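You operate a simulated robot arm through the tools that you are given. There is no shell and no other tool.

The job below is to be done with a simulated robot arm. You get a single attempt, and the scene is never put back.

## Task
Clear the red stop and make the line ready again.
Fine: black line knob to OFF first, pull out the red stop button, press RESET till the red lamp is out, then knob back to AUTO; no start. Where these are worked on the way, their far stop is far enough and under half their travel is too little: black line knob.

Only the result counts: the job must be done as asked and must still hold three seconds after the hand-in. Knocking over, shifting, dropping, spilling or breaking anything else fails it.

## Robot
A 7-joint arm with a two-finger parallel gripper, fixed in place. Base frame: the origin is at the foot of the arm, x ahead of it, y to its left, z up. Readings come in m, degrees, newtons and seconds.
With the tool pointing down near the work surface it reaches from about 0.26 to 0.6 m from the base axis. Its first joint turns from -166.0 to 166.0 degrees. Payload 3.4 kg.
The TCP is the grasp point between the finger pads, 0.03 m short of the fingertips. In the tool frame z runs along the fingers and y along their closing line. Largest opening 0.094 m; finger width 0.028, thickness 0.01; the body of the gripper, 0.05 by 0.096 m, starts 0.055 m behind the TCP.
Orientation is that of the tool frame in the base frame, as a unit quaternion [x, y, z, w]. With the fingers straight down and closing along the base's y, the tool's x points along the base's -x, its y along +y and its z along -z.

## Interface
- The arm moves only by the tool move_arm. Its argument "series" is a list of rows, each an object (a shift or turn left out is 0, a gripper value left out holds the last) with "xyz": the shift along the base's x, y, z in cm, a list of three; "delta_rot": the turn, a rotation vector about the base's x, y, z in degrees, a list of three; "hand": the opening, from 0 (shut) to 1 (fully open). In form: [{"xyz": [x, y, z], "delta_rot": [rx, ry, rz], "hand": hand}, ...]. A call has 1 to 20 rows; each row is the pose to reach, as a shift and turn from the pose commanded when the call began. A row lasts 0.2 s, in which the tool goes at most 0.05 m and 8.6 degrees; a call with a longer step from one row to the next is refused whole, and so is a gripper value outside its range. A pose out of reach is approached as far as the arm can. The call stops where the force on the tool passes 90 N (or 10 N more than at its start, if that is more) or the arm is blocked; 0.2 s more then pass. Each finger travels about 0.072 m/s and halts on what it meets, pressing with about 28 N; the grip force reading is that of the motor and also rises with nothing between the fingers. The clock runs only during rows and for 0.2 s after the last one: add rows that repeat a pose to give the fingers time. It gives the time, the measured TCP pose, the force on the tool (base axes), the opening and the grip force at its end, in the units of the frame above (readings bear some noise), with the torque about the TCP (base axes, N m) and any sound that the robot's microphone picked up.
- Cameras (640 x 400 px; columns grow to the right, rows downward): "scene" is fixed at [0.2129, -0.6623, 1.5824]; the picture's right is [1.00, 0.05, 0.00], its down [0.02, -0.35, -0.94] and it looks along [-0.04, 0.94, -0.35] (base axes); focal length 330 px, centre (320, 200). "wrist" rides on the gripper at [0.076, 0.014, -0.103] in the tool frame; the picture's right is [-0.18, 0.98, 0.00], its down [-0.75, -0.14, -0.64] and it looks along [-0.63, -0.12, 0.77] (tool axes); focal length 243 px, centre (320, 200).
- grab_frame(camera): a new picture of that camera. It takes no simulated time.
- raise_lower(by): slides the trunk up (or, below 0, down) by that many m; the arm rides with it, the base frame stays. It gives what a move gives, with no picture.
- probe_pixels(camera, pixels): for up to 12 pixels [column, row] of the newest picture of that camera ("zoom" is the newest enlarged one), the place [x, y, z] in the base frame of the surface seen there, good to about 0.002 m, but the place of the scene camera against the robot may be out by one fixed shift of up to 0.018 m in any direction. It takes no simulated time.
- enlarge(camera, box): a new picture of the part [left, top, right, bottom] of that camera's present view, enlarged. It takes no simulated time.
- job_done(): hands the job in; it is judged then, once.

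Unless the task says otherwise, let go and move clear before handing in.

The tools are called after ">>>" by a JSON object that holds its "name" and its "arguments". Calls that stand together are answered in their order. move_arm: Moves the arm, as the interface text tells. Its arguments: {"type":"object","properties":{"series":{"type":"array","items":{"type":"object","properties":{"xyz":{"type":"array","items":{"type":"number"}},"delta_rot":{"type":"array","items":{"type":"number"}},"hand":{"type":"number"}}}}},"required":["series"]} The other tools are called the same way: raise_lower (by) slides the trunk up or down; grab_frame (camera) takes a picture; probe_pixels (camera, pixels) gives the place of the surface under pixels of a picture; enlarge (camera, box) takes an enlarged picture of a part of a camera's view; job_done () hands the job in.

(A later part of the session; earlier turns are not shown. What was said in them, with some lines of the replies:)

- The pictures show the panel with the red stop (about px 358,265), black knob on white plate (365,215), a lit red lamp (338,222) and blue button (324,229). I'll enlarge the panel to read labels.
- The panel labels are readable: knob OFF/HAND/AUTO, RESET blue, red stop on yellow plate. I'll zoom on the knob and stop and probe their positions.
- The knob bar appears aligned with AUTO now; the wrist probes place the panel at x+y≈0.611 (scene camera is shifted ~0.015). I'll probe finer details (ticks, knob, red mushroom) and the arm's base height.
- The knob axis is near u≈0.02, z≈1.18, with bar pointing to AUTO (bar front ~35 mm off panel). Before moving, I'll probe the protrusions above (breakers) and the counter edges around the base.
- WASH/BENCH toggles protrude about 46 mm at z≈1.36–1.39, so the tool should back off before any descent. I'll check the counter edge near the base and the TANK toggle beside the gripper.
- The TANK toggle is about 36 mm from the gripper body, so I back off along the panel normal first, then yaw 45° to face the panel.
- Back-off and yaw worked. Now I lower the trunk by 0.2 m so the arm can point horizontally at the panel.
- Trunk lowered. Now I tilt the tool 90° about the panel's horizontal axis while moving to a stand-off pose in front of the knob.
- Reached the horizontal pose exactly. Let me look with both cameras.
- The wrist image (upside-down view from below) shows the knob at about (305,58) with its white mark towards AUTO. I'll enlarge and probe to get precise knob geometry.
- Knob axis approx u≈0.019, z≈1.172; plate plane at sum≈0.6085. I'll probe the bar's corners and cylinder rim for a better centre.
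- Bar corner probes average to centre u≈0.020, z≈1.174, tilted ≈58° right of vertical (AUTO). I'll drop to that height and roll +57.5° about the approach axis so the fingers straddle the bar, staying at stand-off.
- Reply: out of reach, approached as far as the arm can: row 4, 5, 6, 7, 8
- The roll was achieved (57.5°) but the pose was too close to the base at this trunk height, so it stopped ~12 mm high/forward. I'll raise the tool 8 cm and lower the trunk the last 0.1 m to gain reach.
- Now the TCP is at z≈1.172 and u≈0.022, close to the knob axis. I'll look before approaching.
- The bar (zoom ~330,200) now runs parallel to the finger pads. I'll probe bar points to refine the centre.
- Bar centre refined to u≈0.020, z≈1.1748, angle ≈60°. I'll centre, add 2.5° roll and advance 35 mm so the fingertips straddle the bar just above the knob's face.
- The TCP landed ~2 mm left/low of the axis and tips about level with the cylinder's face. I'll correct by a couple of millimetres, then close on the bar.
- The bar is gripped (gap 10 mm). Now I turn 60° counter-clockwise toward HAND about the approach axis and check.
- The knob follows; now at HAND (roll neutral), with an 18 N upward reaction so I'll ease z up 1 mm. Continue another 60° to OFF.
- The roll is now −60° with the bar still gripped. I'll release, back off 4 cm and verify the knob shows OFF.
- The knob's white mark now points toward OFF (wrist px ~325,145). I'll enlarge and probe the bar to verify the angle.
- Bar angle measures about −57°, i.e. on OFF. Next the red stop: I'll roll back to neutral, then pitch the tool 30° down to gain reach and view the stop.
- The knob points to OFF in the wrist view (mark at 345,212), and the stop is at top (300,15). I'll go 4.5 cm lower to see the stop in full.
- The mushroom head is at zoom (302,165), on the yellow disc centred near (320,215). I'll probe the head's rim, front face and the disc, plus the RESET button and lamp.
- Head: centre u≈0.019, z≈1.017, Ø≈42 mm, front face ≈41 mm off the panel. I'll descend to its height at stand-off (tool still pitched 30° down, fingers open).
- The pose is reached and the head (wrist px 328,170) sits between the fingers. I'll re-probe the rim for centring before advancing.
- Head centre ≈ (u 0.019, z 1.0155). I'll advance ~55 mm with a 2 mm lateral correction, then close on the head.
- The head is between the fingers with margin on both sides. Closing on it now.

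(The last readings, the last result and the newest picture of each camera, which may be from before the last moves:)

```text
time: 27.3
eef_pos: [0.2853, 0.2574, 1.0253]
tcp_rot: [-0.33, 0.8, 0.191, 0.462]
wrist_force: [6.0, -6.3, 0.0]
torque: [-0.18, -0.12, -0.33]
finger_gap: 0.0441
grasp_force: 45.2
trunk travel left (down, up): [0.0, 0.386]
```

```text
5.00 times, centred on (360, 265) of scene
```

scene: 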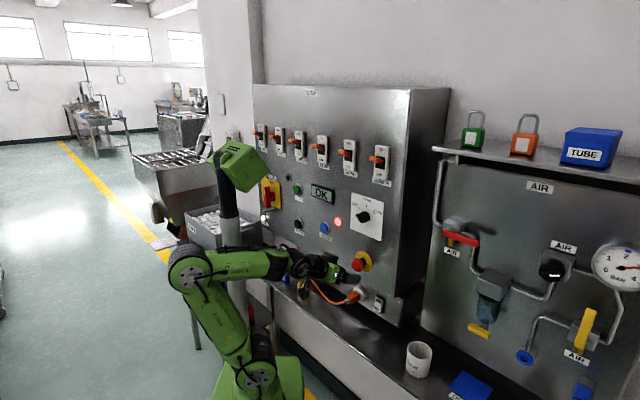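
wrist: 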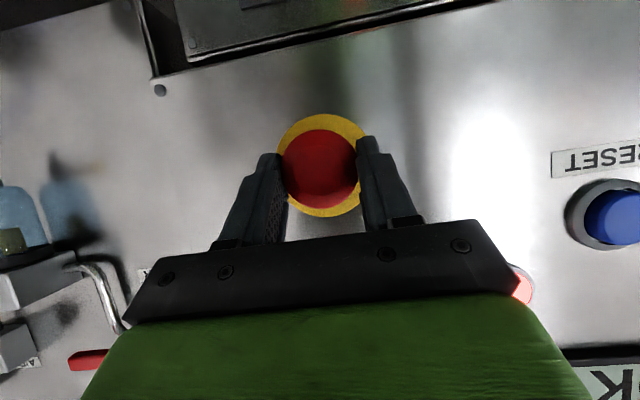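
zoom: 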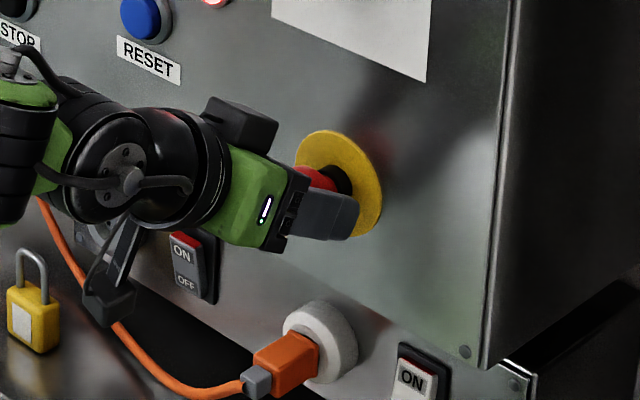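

Gripped at 44 mm with 45 N motor force. Now I pull straight out along the panel normal in small steps to 1.5 cm.

>>> {"name": "move_arm", "arguments": {"series": [{"xyz": [-0.2, -0.2, 0]}, {"xyz": [-0.4, -0.4, 0]}, {"xyz": [-0.6, -0.6, 0]}, {"xyz": [-0.8, -0.8, 0]}, {"xyz": [-1.0, -1.0, 0]}, {"xyz": [-1.0, -1.0, 0]}]}}

>>> {"name": "grab_frame", "arguments": {"camera": "wrist"}}

>>> {"name": "enlarge", "arguments": {"camera": "scene", "box": [310, 225, 410, 305]}}

```text
time: 28.7
eef_pos: [0.277, 0.2491, 1.0243]
tcp_rot: [-0.331, 0.8, 0.191, 0.462]
wrist_force: [14.7, 0.6, -1.7]
torque: [-0.04, -0.12, -0.21]
finger_gap: 0.0439
grasp_force: 45.4
trunk travel left (down, up): [0.0, 0.386]
```

```text
taken
```

wrist: 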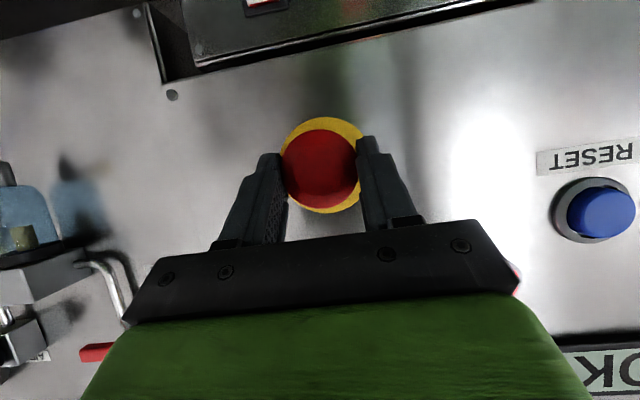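

```text
5.00 times, centred on (360, 265) of scene
```

zoom: 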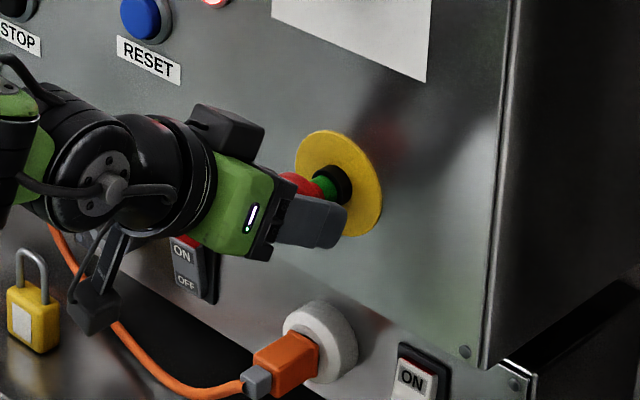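

The head came out ~12 mm and a green band is now visible behind it (zoom 325,185). I'll pull a few mm more to confirm it is at its outer stop.

>>> {"name": "move_arm", "arguments": {"series": [{"xyz": [-0.15, -0.15, 0]}, {"xyz": [-0.3, -0.3, 0]}, {"xyz": [-0.3, -0.3, 0]}]}}

>>> {"name": "enlarge", "arguments": {"camera": "scene", "box": [310, 225, 410, 305]}}

```text
time: 29.5
eef_pos: [0.276, 0.2484, 1.0241]
tcp_rot: [-0.331, 0.8, 0.192, 0.462]
wrist_force: [33.6, 18.1, 5.0]
torque: [0.23, -0.2, -0.14]
finger_gap: 0.0441
grasp_force: 44.8
trunk travel left (down, up): [0.0, 0.386]
```

```text
5.00 times, centred on (360, 265) of scene
```

zoom: 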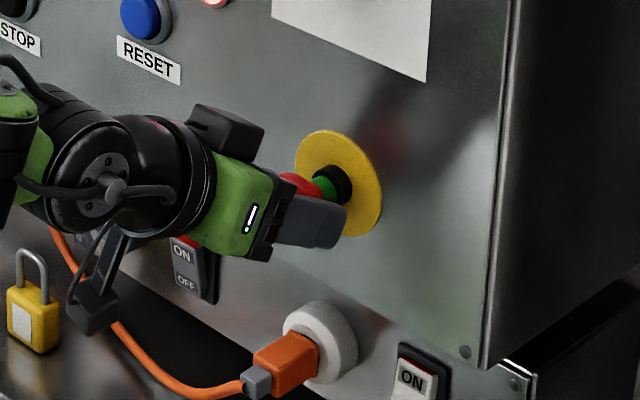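

Force rose to ~36 N with almost no motion, so the stop is fully out. I'll relax the pull, open the fingers, and retreat along the normal.

>>> {"name": "move_arm", "arguments": {"series": [{"xyz": [0.25, 0.25, 0]}, {"xyz": [0.25, 0.25, 0], "hand": 0.7}, {"xyz": [0.25, 0.25, 0], "hand": 0.9}, {"xyz": [0.25, 0.25, 0], "hand": 0.9}, {"xyz": [0.25, 0.25, 0], "hand": 0.9}, {"xyz": [-1.0, -1.0, 0]}, {"xyz": [-2.2, -2.2, 0]}, {"xyz": [-2.9, -2.9, 0]}, {"xyz": [-2.9, -2.9, 0]}]}}

>>> {"name": "grab_frame", "arguments": {"camera": "wrist"}}

>>> {"name": "enlarge", "arguments": {"camera": "scene", "box": [300, 190, 410, 290]}}

```text
time: 31.5
eef_pos: [0.2423, 0.2176, 1.0229]
tcp_rot: [-0.331, 0.8, 0.192, 0.461]
wrist_force: [0.2, -0.3, -0.4]
torque: [-0.01, -0.01, 0.0]
finger_gap: 0.0847
grasp_force: 0.0
trunk travel left (down, up): [0.0, 0.386]
```

```text
taken
```

wrist: 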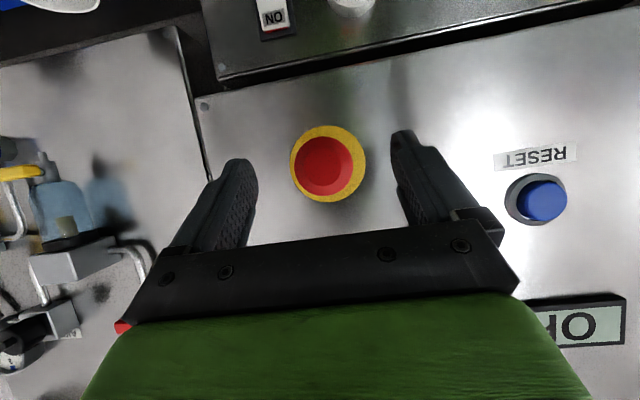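

```text
4.00 times, centred on (355, 240) of scene
```

zoom: 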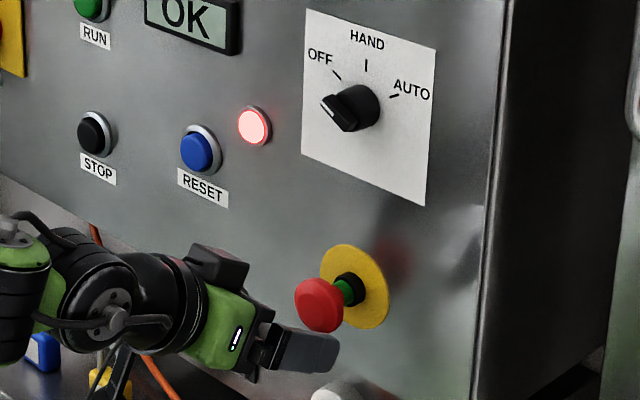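

The stop is out (green band visible), knob on OFF, lamp still lit. Next RESET at about u≈−0.158, z≈1.0745: I'll close the fingers, rise and shift sideways to a stand-off in front of it.

>>> {"name": "move_arm", "arguments": {"series": [{"xyz": [0, 0, 2.5], "hand": 0.5}, {"xyz": [-1, 1.08, 5.5], "hand": 0.2}, {"xyz": [-3.5, 3.8, 5.5], "hand": 0}, {"xyz": [-6.3, 6.8, 5.5]}, {"xyz": [-9.1, 9.9, 5.5]}, {"xyz": [-11.9, 12.9, 5.5]}, {"xyz": [-11.9, 12.9, 5.5]}]}}

>>> {"name": "grab_frame", "arguments": {"camera": "wrist"}}

>>> {"name": "grab_frame", "arguments": {"camera": "scene"}}

```text
time: 33.0
eef_pos: [0.2009, 0.288, 1.0966]
tcp_rot: [-0.219, 0.834, 0.185, 0.471]
wrist_force: [0.6, 0.6, -0.2]
torque: [0.0, -0.01, 0.0]
finger_gap: 0.0
grasp_force: 27.8
trunk travel left (down, up): [0.0, 0.386]
stopped in row 7: the arm was blocked; the commanded pose is now the measured one
```

```text
taken
```

wrist: 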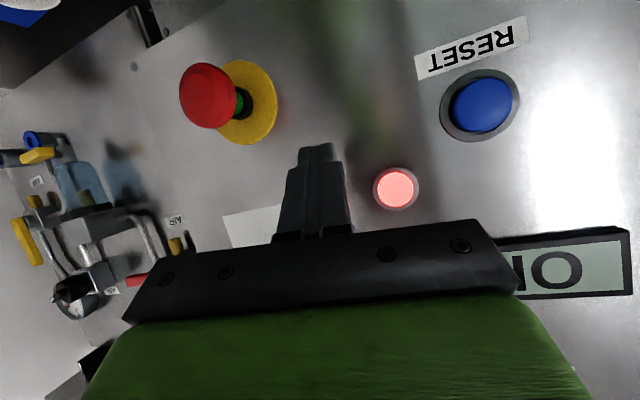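

```text
taken
```

scene: 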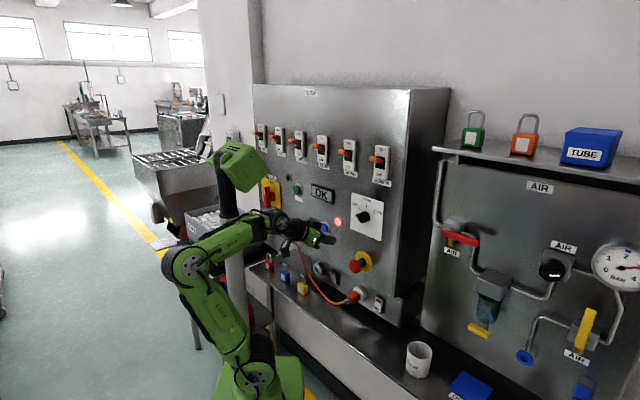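

The arm stopped short at [0.201, 0.288] with a yaw error—possibly a joint limit or the forearm meeting the mast. I'll inspect the arm and the pole beside it.

>>> {"name": "enlarge", "arguments": {"camera": "scene", "box": [150, 130, 350, 290]}}

>>> {"name": "probe_pixels", "arguments": {"camera": "scene", "pixels": [[229, 205], [232, 225], [236, 265], [240, 165], [183, 263], [215, 250], [240, 240], [262, 230], [285, 222], [300, 228], [315, 240], [225, 320]]}}

```text
2.50 times, centred on (250, 210) of scene
```

zoom: 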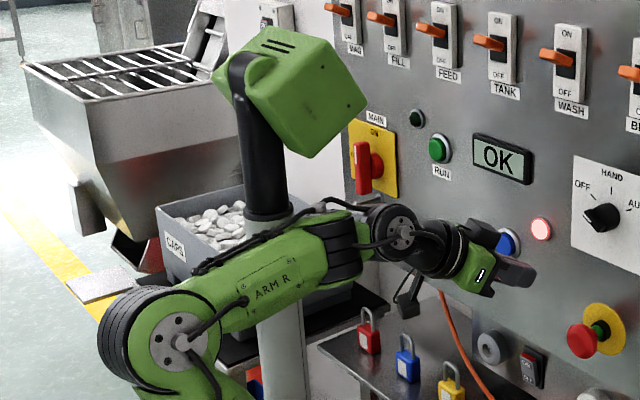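

```text
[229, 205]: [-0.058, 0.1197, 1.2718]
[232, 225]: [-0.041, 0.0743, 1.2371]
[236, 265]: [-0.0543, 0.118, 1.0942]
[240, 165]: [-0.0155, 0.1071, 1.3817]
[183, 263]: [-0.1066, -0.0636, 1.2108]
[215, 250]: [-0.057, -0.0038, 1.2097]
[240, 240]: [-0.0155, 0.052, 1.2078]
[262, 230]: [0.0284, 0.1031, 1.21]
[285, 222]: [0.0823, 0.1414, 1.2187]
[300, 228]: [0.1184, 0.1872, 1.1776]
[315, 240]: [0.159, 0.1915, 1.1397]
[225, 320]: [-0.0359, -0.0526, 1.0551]
```

The pole of the trunk (x≈−0.05, y≈0.14) blocks the forearm when the wrist goes too far left. I'll back right, then yaw the tool ~40° so it reaches RESET from the right side with the forearm clear of the pole.

>>> {"name": "move_arm", "arguments": {"series": [{"xyz": [1.2, -1.4, 0]}, {"xyz": [2.4, -2.8, 0]}, {"xyz": [2.4, -2.8, 0], "delta_rot": [-0.68, -0.74, 7.02]}, {"xyz": [2.4, -2.8, 0], "delta_rot": [-1.36, -1.48, 14.04]}, {"xyz": [2.4, -2.8, 0], "delta_rot": [-2.04, -2.22, 21.06]}, {"xyz": [2.4, -2.8, 0], "delta_rot": [-2.72, -2.96, 28.09]}, {"xyz": [2.4, -2.8, 0], "delta_rot": [-3.4, -3.7, 35.11]}, {"xyz": [2.4, -2.8, 0], "delta_rot": [-4.08, -4.44, 42.13]}, {"xyz": [2.4, -2.8, 0], "delta_rot": [-4.08, -4.44, 42.13]}]}}

>>> {"name": "grab_frame", "arguments": {"camera": "scene"}}

>>> {"name": "grab_frame", "arguments": {"camera": "wrist"}}

```text
time: 35.0
eef_pos: [0.2237, 0.2597, 1.096]
tcp_rot: [-0.528, 0.687, 0.304, 0.397]
wrist_force: [-1.0, -0.1, 0.3]
torque: [0.02, -0.02, 0.03]
finger_gap: 0.0
grasp_force: 27.9
trunk travel left (down, up): [0.0, 0.386]
```

```text
taken
```

scene: 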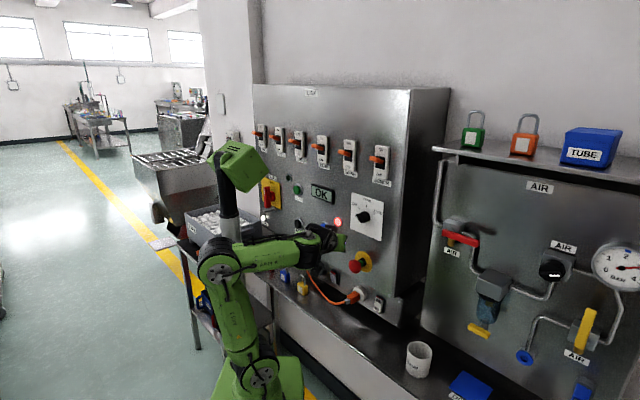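

```text
taken
```

wrist: 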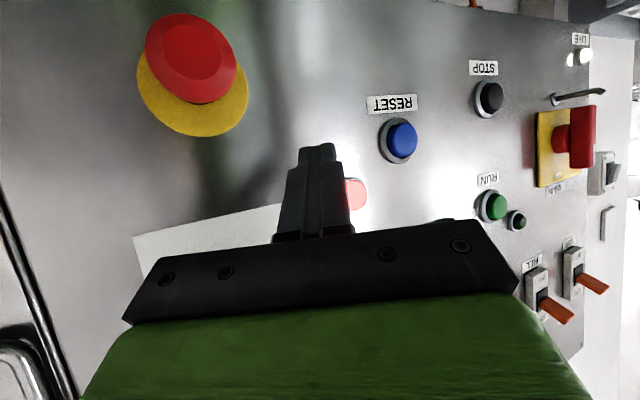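

The tool now faces heading 75° and RESET is visible at wrist px (400,138). I'll move to a 3 cm stand-off in front of RESET.

>>> {"name": "move_arm", "arguments": {"series": [{"xyz": [-2, 2.4, -0.5]}, {"xyz": [-4, 4.8, -1]}, {"xyz": [-6, 7.2, -1.5]}, {"xyz": [-8, 9.6, -1.9]}, {"xyz": [-8, 9.6, -1.9]}]}}

>>> {"name": "grab_frame", "arguments": {"camera": "wrist"}}

>>> {"name": "enlarge", "arguments": {"camera": "scene", "box": [200, 170, 400, 290]}}

```text
time: 36.1
eef_pos: [0.1431, 0.356, 1.0754]
tcp_rot: [-0.527, 0.687, 0.304, 0.397]
wrist_force: [0.1, -0.1, 0.5]
torque: [0.0, -0.02, 0.02]
finger_gap: 0.0
grasp_force: 28.0
trunk travel left (down, up): [0.0, 0.386]
```

```text
taken
```

wrist: 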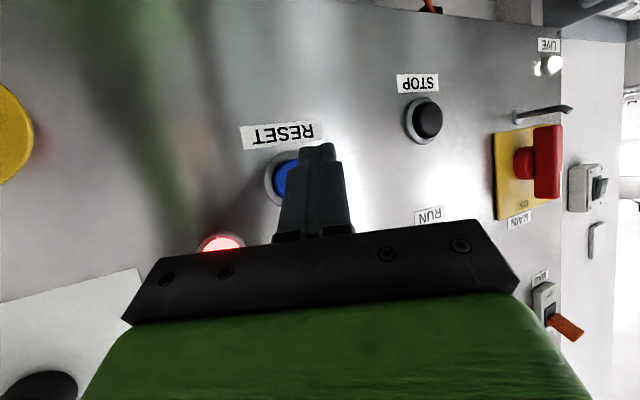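

```text
3.20 times, centred on (300, 230) of scene
```

zoom: 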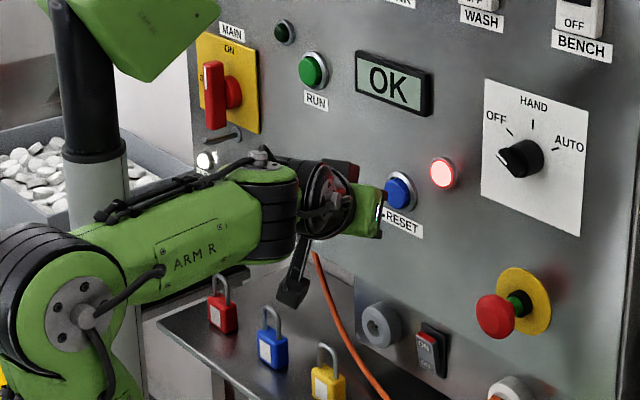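

The tool is in front of RESET. I'll probe the visible button surface to confirm alignment.

>>> {"name": "probe_pixels", "arguments": {"camera": "wrist", "pixels": [[283, 178], [278, 172], [282, 190], [290, 163], [268, 180], [312, 150], [322, 146], [318, 165], [220, 243]]}}

```text
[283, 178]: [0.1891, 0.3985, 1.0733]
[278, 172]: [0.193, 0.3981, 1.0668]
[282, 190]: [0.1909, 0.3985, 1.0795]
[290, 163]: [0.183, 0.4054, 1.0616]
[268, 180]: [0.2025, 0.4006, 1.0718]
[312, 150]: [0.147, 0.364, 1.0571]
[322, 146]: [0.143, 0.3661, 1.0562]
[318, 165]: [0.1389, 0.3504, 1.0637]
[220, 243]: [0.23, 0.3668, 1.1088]
```

Alignment looks right (button centre u≈−0.158, z≈1.074). I'll advance along the normal ~3 cm and check for contact.

>>> {"name": "move_arm", "arguments": {"series": [{"xyz": [0.7, 0.7, 0]}, {"xyz": [1.4, 1.4, 0]}, {"xyz": [1.8, 1.8, 0]}, {"xyz": [2.1, 2.1, 0]}, {"xyz": [2.1, 2.1, 0]}]}}

>>> {"name": "grab_frame", "arguments": {"camera": "wrist"}}

>>> {"name": "enlarge", "arguments": {"camera": "scene", "box": [280, 190, 380, 260]}}

```text
time: 37.4
eef_pos: [0.1654, 0.3774, 1.0767]
tcp_rot: [-0.527, 0.687, 0.303, 0.397]
wrist_force: [-0.2, -0.6, -0.5]
torque: [-0.01, 0.01, 0.01]
finger_gap: 0.0
grasp_force: 27.5
trunk travel left (down, up): [0.0, 0.386]
```

```text
taken
```

wrist: 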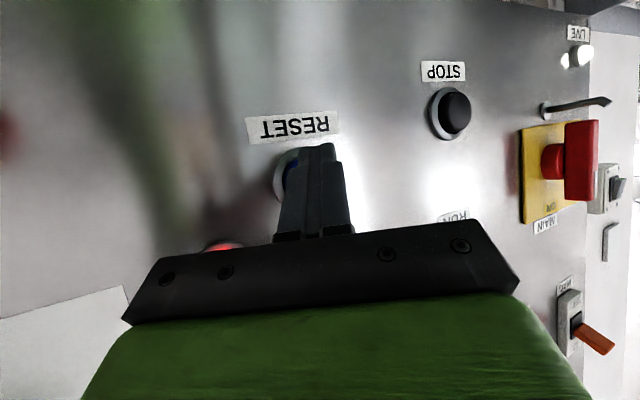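

```text
5.71 times, centred on (330, 225) of scene
```

zoom: 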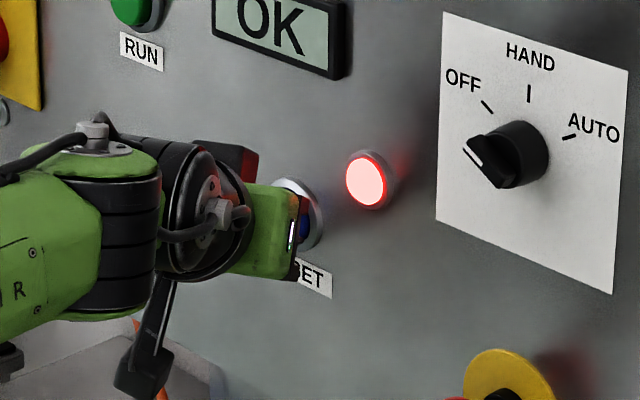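

No contact yet. I'll continue in 2–3 mm steps.

>>> {"name": "move_arm", "arguments": {"series": [{"xyz": [0.2, 0.2, 0]}, {"xyz": [0.35, 0.35, 0]}, {"xyz": [0.5, 0.5, 0]}, {"xyz": [0.5, 0.5, 0]}]}}

>>> {"name": "enlarge", "arguments": {"camera": "scene", "box": [280, 190, 380, 260]}}

>>> {"name": "enlarge", "arguments": {"camera": "wrist", "box": [200, 100, 400, 260]}}

```text
time: 38.4
eef_pos: [0.1691, 0.382, 1.0758]
tcp_rot: [-0.528, 0.686, 0.305, 0.396]
wrist_force: [-4.9, -5.0, -1.0]
torque: [-0.01, 0.03, 0.08]
finger_gap: 0.0001
grasp_force: 27.8
trunk travel left (down, up): [0.0, 0.386]
heard: click
```

```text
5.71 times, centred on (330, 225) of scene
```

zoom: 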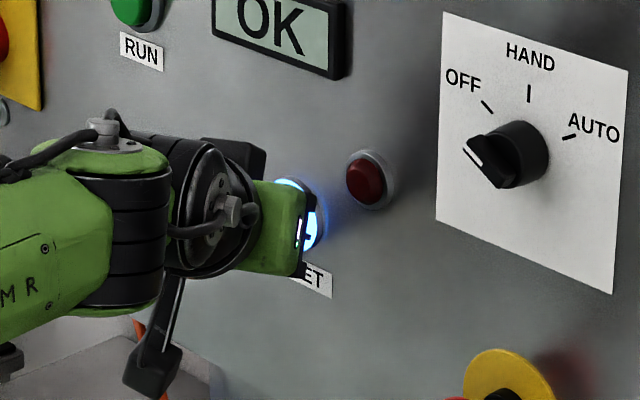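

```text
2.50 times, centred on (300, 180) of wrist
```

zoom: 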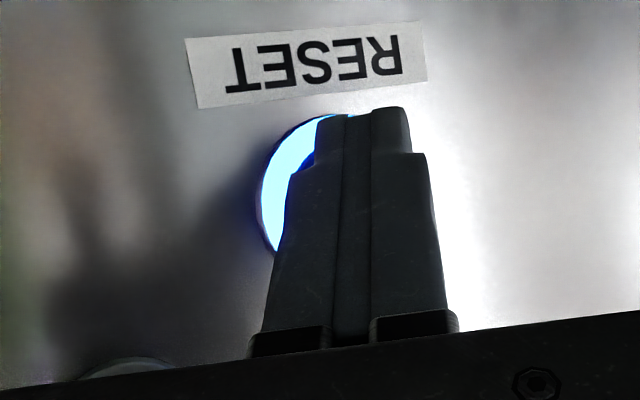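

Click heard, RESET lit blue and the red lamp (zoom 365,180) is out. I'll hold briefly, then back off and check that the lamp stays dark.

>>> {"name": "move_arm", "arguments": {"series": [{"xyz": [0, 0, 0]}, {"xyz": [0, 0, 0]}, {"xyz": [0, 0, 0]}, {"xyz": [-0.7, -0.7, 0]}, {"xyz": [-1.8, -1.8, 0]}, {"xyz": [-2.6, -2.6, 0]}, {"xyz": [-2.6, -2.6, 0]}]}}

>>> {"name": "enlarge", "arguments": {"camera": "scene", "box": [240, 160, 400, 290]}}

```text
time: 40.0
eef_pos: [0.1435, 0.3559, 1.0762]
tcp_rot: [-0.527, 0.688, 0.304, 0.396]
wrist_force: [0.3, 0.0, 0.4]
torque: [0.03, -0.05, -0.02]
finger_gap: 0.0001
grasp_force: 28.1
trunk travel left (down, up): [0.0, 0.386]
```

```text
3.08 times, centred on (320, 225) of scene
```

zoom: 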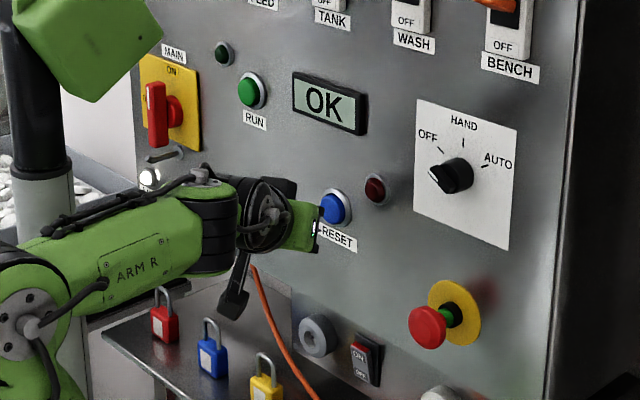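

The red lamp stays out and the stop is still pulled. Now back to the knob: I'll retrace right, un-yaw to face the panel, and rise.

>>> {"name": "move_arm", "arguments": {"series": [{"xyz": [2, -2.4, 0.5]}, {"xyz": [4, -4.8, 1]}, {"xyz": [6, -7.2, 1.5]}, {"xyz": [8, -9.6, 2]}, {"xyz": [9.3, -11.6, 4], "delta_rot": [0, 0, -7.5]}, {"xyz": [10.6, -13.5, 6], "delta_rot": [0, 0, -15]}, {"xyz": [10.6, -13.5, 8], "delta_rot": [0, 0, -22.5]}, {"xyz": [10.6, -13.5, 10], "delta_rot": [0, 0, -30]}, {"xyz": [10.6, -13.5, 10], "delta_rot": [0, 0, -30]}]}}

```text
time: 42.0
eef_pos: [0.2509, 0.2218, 1.1765]
tcp_rot: [-0.33, 0.801, 0.191, 0.462]
wrist_force: [0.7, 0.6, 0.7]
torque: [0.0, 0.04, -0.02]
finger_gap: 0.0001
grasp_force: 28.1
trunk travel left (down, up): [0.0, 0.386]
```

At the knob stand-off with pitch 30°. I'll level the tool, then roll −60° to match the bar at OFF, opening the fingers.

>>> {"name": "move_arm", "arguments": {"series": [{"delta_rot": [5.3, -5.3, 0], "hand": 0.3}, {"delta_rot": [10.6, -10.6, 0], "hand": 0.5}, {"delta_rot": [15.9, -15.9, 0], "hand": 0.5}, {"delta_rot": [21.21, -21.21, 0]}, {"delta_rot": [21.21, -21.21, 0]}]}}

>>> {"name": "move_arm", "arguments": {"series": [{"delta_rot": [-5.3, -5.3, 0]}, {"delta_rot": [-10.6, -10.6, 0]}, {"delta_rot": [-15.9, -15.9, 0]}, {"delta_rot": [-21.2, -21.2, 0]}, {"delta_rot": [-26.5, -26.5, 0]}, {"delta_rot": [-31.8, -31.8, 0]}, {"delta_rot": [-37.1, -37.1, 0]}, {"delta_rot": [-42, -42, 0]}, {"delta_rot": [-42, -42, 0]}]}}

>>> {"name": "grab_frame", "arguments": {"camera": "wrist"}}

>>> {"name": "enlarge", "arguments": {"camera": "wrist", "box": [230, 60, 430, 220]}}

```text
time: 43.1
eef_pos: [0.2503, 0.2222, 1.1756]
tcp_rot: [-0.271, 0.652, 0.27, 0.654]
wrist_force: [0.1, -0.1, -0.7]
torque: [-0.02, 0.01, 0.02]
finger_gap: 0.047
grasp_force: 0.0
trunk travel left (down, up): [0.0, 0.386]
```

```text
time: 45.1
eef_pos: [0.249, 0.2225, 1.1764]
tcp_rot: [-0.559, 0.433, -0.09, 0.701]
wrist_force: [0.0, 0.0, 0.0]
torque: [-0.01, 0.02, 0.0]
finger_gap: 0.0467
grasp_force: 0.1
trunk travel left (down, up): [0.0, 0.386]
```

```text
taken
```

wrist: 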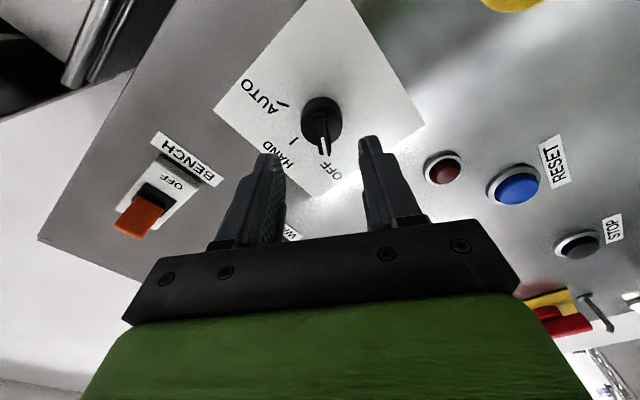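

```text
2.50 times, centred on (330, 140) of wrist
```

zoom: 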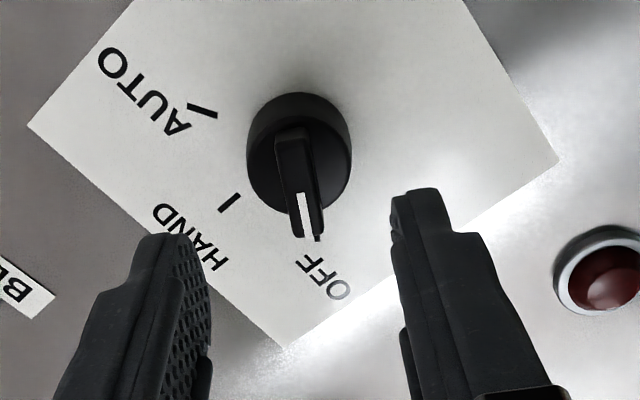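

Aligned with the OFF bar. I'll advance ~43 mm to straddle the bar at the same depth as before, then close.

>>> {"name": "move_arm", "arguments": {"series": [{"xyz": [0.9, 0.8, -0.1]}, {"xyz": [1.8, 1.7, -0.1]}, {"xyz": [2.6, 2.5, -0.1]}, {"xyz": [3.13, 3.02, -0.1]}, {"xyz": [3.13, 3.02, -0.1]}]}}

>>> {"name": "enlarge", "arguments": {"camera": "wrist", "box": [230, 60, 430, 220]}}

```text
time: 46.4
eef_pos: [0.2803, 0.2522, 1.1761]
tcp_rot: [-0.559, 0.434, -0.088, 0.701]
wrist_force: [0.3, -0.9, -0.1]
torque: [0.01, -0.02, -0.05]
finger_gap: 0.0468
grasp_force: 0.2
trunk travel left (down, up): [0.0, 0.386]
```

```text
2.50 times, centred on (330, 140) of wrist
```

zoom: 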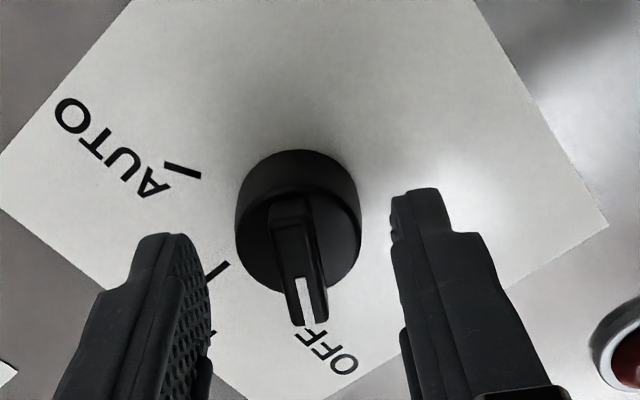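

The bar lies midway between the fingers. Closing on it now.

>>> {"name": "move_arm", "arguments": {"series": [{"hand": 0.3}, {"hand": 0.0}, {"hand": 0.0}, {"hand": 0.0}]}}

>>> {"name": "enlarge", "arguments": {"camera": "wrist", "box": [230, 60, 430, 220]}}

```text
time: 47.4
eef_pos: [0.2796, 0.2508, 1.1746]
tcp_rot: [-0.559, 0.433, -0.088, 0.701]
wrist_force: [-1.8, -1.4, -5.2]
torque: [0.04, -0.1, 0.33]
finger_gap: 0.0096
grasp_force: 43.3
trunk travel left (down, up): [0.0, 0.386]
```

```text
2.50 times, centred on (330, 140) of wrist
```

zoom: 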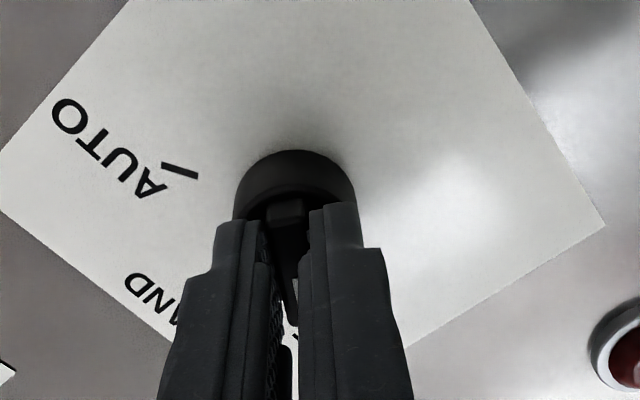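

Gripped (gap 9.6 mm). Turning clockwise 60° to HAND first.

>>> {"name": "move_arm", "arguments": {"series": [{"delta_rot": [4, 4, 0]}, {"delta_rot": [8, 8, 0]}, {"delta_rot": [13, 13, 0]}, {"delta_rot": [18, 18, 0]}, {"delta_rot": [23, 23, 0]}, {"delta_rot": [28, 28, 0]}, {"delta_rot": [33, 33, 0]}, {"delta_rot": [38, 38, 0]}, {"delta_rot": [42.4, 42.4, 0]}]}}

>>> {"name": "enlarge", "arguments": {"camera": "wrist", "box": [230, 60, 430, 220]}}

```text
time: 49.4
eef_pos: [0.2804, 0.2507, 1.1747]
tcp_rot: [-0.268, 0.655, 0.274, 0.651]
wrist_force: [-11.5, -3.2, -18.1]
torque: [0.05, -0.13, 0.15]
finger_gap: 0.0098
grasp_force: 43.7
trunk travel left (down, up): [0.0, 0.386]
```

```text
2.50 times, centred on (330, 140) of wrist
```

zoom: 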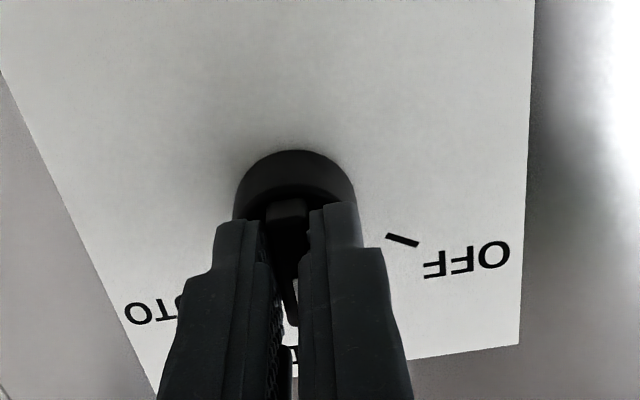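

Now at HAND. Continue another 60° to AUTO, easing z down 1 mm for the 18 N reaction.

>>> {"name": "move_arm", "arguments": {"series": [{"xyz": [0, 0, -0.1], "delta_rot": [4, 4, 0]}, {"xyz": [0, 0, -0.1], "delta_rot": [8, 8, 0]}, {"xyz": [0, 0, -0.1], "delta_rot": [13, 13, 0]}, {"xyz": [0, 0, -0.1], "delta_rot": [18, 18, 0]}, {"xyz": [0, 0, -0.1], "delta_rot": [23, 23, 0]}, {"xyz": [0, 0, -0.1], "delta_rot": [28, 28, 0]}, {"xyz": [0, 0, -0.1], "delta_rot": [33, 33, 0]}, {"xyz": [0, 0, -0.1], "delta_rot": [38, 38, 0]}, {"xyz": [0, 0, -0.1], "delta_rot": [42.4, 42.4, 0]}, {"xyz": [0, 0, -0.1], "delta_rot": [42.4, 42.4, 0]}]}}

>>> {"name": "enlarge", "arguments": {"camera": "wrist", "box": [230, 60, 430, 220]}}

```text
time: 51.5
eef_pos: [0.2802, 0.2524, 1.1751]
tcp_rot: [0.095, 0.701, 0.563, 0.428]
wrist_force: [-11.0, 2.1, -6.6]
torque: [-0.24, 0.07, 0.25]
finger_gap: 0.0098
grasp_force: 43.4
trunk travel left (down, up): [0.0, 0.386]
```

```text
2.50 times, centred on (330, 140) of wrist
```

zoom: 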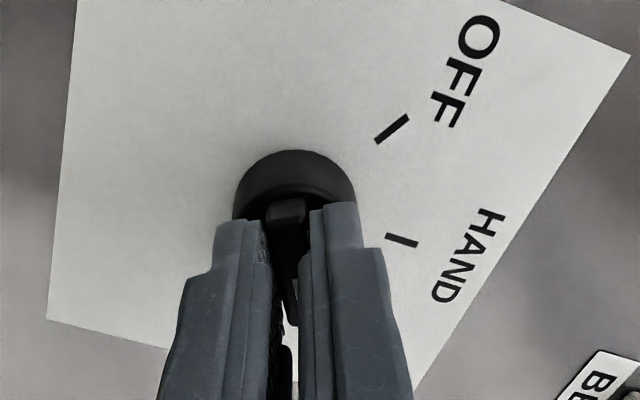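

The roll reached +60°, matching the original AUTO grip. I'll release, back off, and check.

>>> {"name": "move_arm", "arguments": {"series": [{"hand": 0.25}, {"hand": 0.5}, {"hand": 0.5}, {"xyz": [-1.4, -1.4, 0]}, {"xyz": [-2.6, -2.6, 0]}, {"xyz": [-2.6, -2.6, 0]}]}}

>>> {"name": "enlarge", "arguments": {"camera": "wrist", "box": [230, 60, 430, 220]}}

>>> {"name": "enlarge", "arguments": {"camera": "scene", "box": [270, 160, 400, 290]}}

```text
time: 53.0
eef_pos: [0.2541, 0.2254, 1.1743]
tcp_rot: [0.095, 0.701, 0.563, 0.428]
wrist_force: [0.1, -1.0, 1.0]
torque: [0.01, -0.01, 0.01]
finger_gap: 0.0469
grasp_force: 0.0
trunk travel left (down, up): [0.0, 0.386]
```

```text
2.50 times, centred on (330, 140) of wrist
```

zoom: 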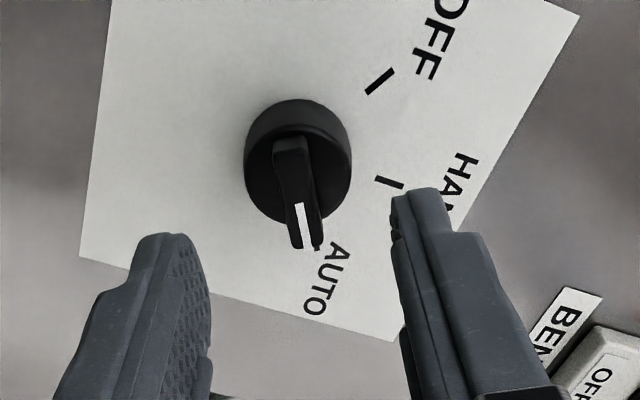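

```text
3.08 times, centred on (335, 225) of scene
```

zoom: 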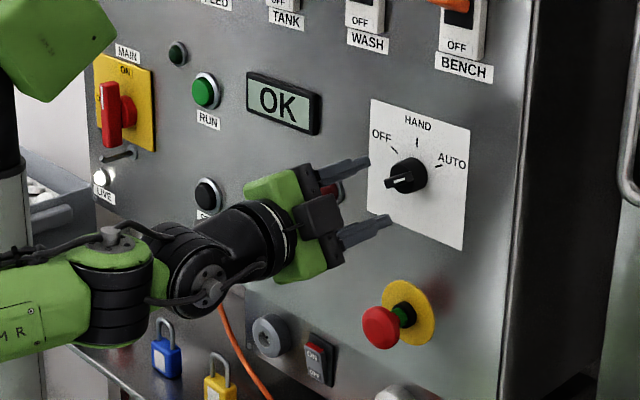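

The knob's mark points at AUTO (zoom 298,220 toward the AUTO tick). I'll roll back to neutral, move clear and verify lamp, stop and knob.

>>> {"name": "move_arm", "arguments": {"series": [{"xyz": [0, 0, 1], "delta_rot": [-5.3, -5.3, 0]}, {"xyz": [0, 0, 2], "delta_rot": [-10.6, -10.6, 0]}, {"xyz": [0, 0, 3], "delta_rot": [-15.9, -15.9, 0]}, {"xyz": [-0.5, -0.5, 4], "delta_rot": [-21.2, -21.2, 0]}, {"xyz": [-1, -1, 5], "delta_rot": [-26.5, -26.5, 0]}, {"xyz": [-1.5, -1.5, 6], "delta_rot": [-31.8, -31.8, 0]}, {"xyz": [-2, -2, 7], "delta_rot": [-37.1, -37.1, 0]}, {"xyz": [-2, -2, 8], "delta_rot": [-42.4, -42.4, 0]}, {"xyz": [-2, -2, 8], "delta_rot": [-42.4, -42.4, 0]}]}}

>>> {"name": "grab_frame", "arguments": {"camera": "scene"}}

>>> {"name": "enlarge", "arguments": {"camera": "scene", "box": [270, 160, 400, 290]}}

>>> {"name": "grab_frame", "arguments": {"camera": "wrist"}}

```text
time: 55.0
eef_pos: [0.2349, 0.2065, 1.2542]
tcp_rot: [-0.267, 0.655, 0.273, 0.652]
wrist_force: [-0.1, 0.1, 1.2]
torque: [-0.01, -0.01, 0.02]
finger_gap: 0.0465
grasp_force: 0.1
trunk travel left (down, up): [0.0, 0.386]
```

```text
taken
```

scene: 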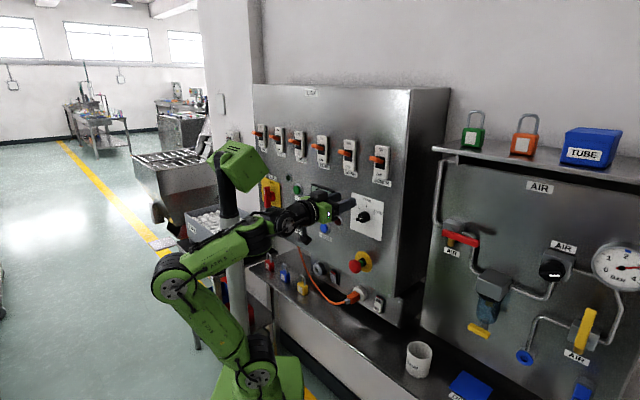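

```text
3.08 times, centred on (335, 225) of scene
```

zoom: 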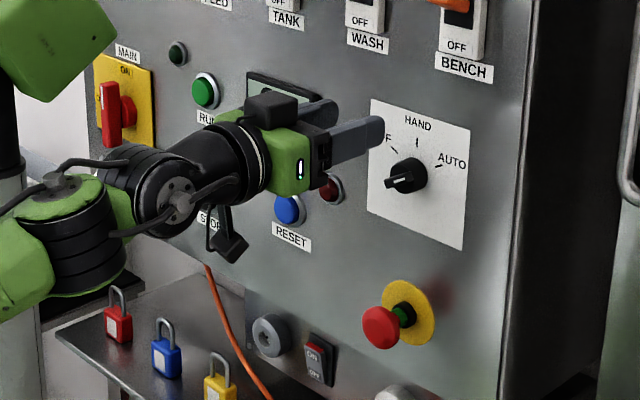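

```text
taken
```

wrist: 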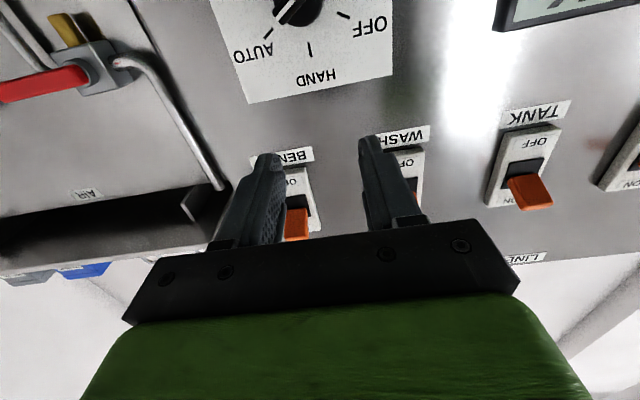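

Lamp dark, stop out with green band, knob at AUTO. I'll compare the knob against the starting close-up once more.

>>> {"name": "enlarge", "arguments": {"camera": "scene", "box": [340, 190, 390, 245]}}

>>> {"name": "enlarge", "arguments": {"camera": "wrist", "box": [220, 0, 400, 110]}}

```text
7.27 times, centred on (365, 218) of scene
```

zoom: 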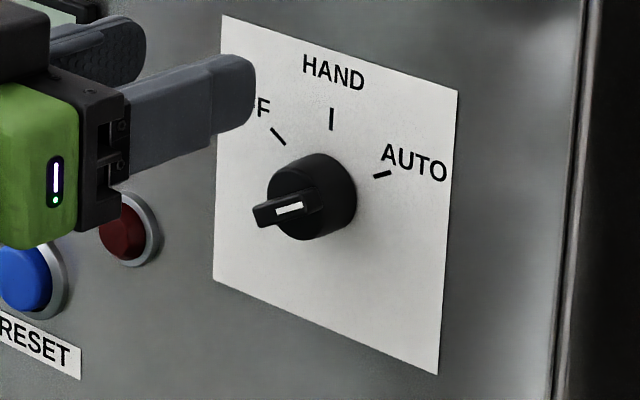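

```text
3.56 times, centred on (310, 55) of wrist
```

zoom: 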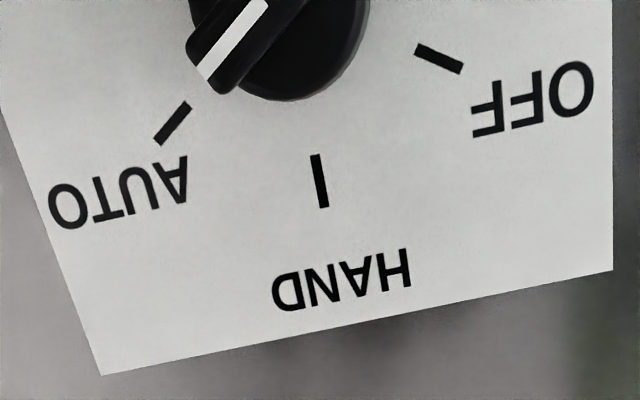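

The knob's close-up matches the starting AUTO position exactly, the red lamp is out, the stop is pulled out, RUN was not touched, and the gripper is open and clear. Handing in.

>>> {"name": "job_done", "arguments": {}}

```text
The job is handed in.
```

The line is ready again and I have handed the job in. The red stop is pulled out, the red lamp is out, and the knob is back on AUTO.

- **Knob to OFF:** I turned the black line knob from AUTO to OFF first, about 120° to its OFF mark.
- **Red stop:** It came out about 12 mm to its outer stop, and the green band behind the head now shows.
- **RESET:** I pressed it until it clicked and the red lamp went out. The lamp stayed out after I let go.
- **Knob to AUTO:** It now looks the same as in the close-up taken at the start.
- **Start:** I did not touch RUN.

On the way to RESET the arm was blocked once, most likely by the trunk's pole. I backed off and reached the button from the right. Nothing on the panel looked moved in the final pictures. The gripper is open and clear of the panel.
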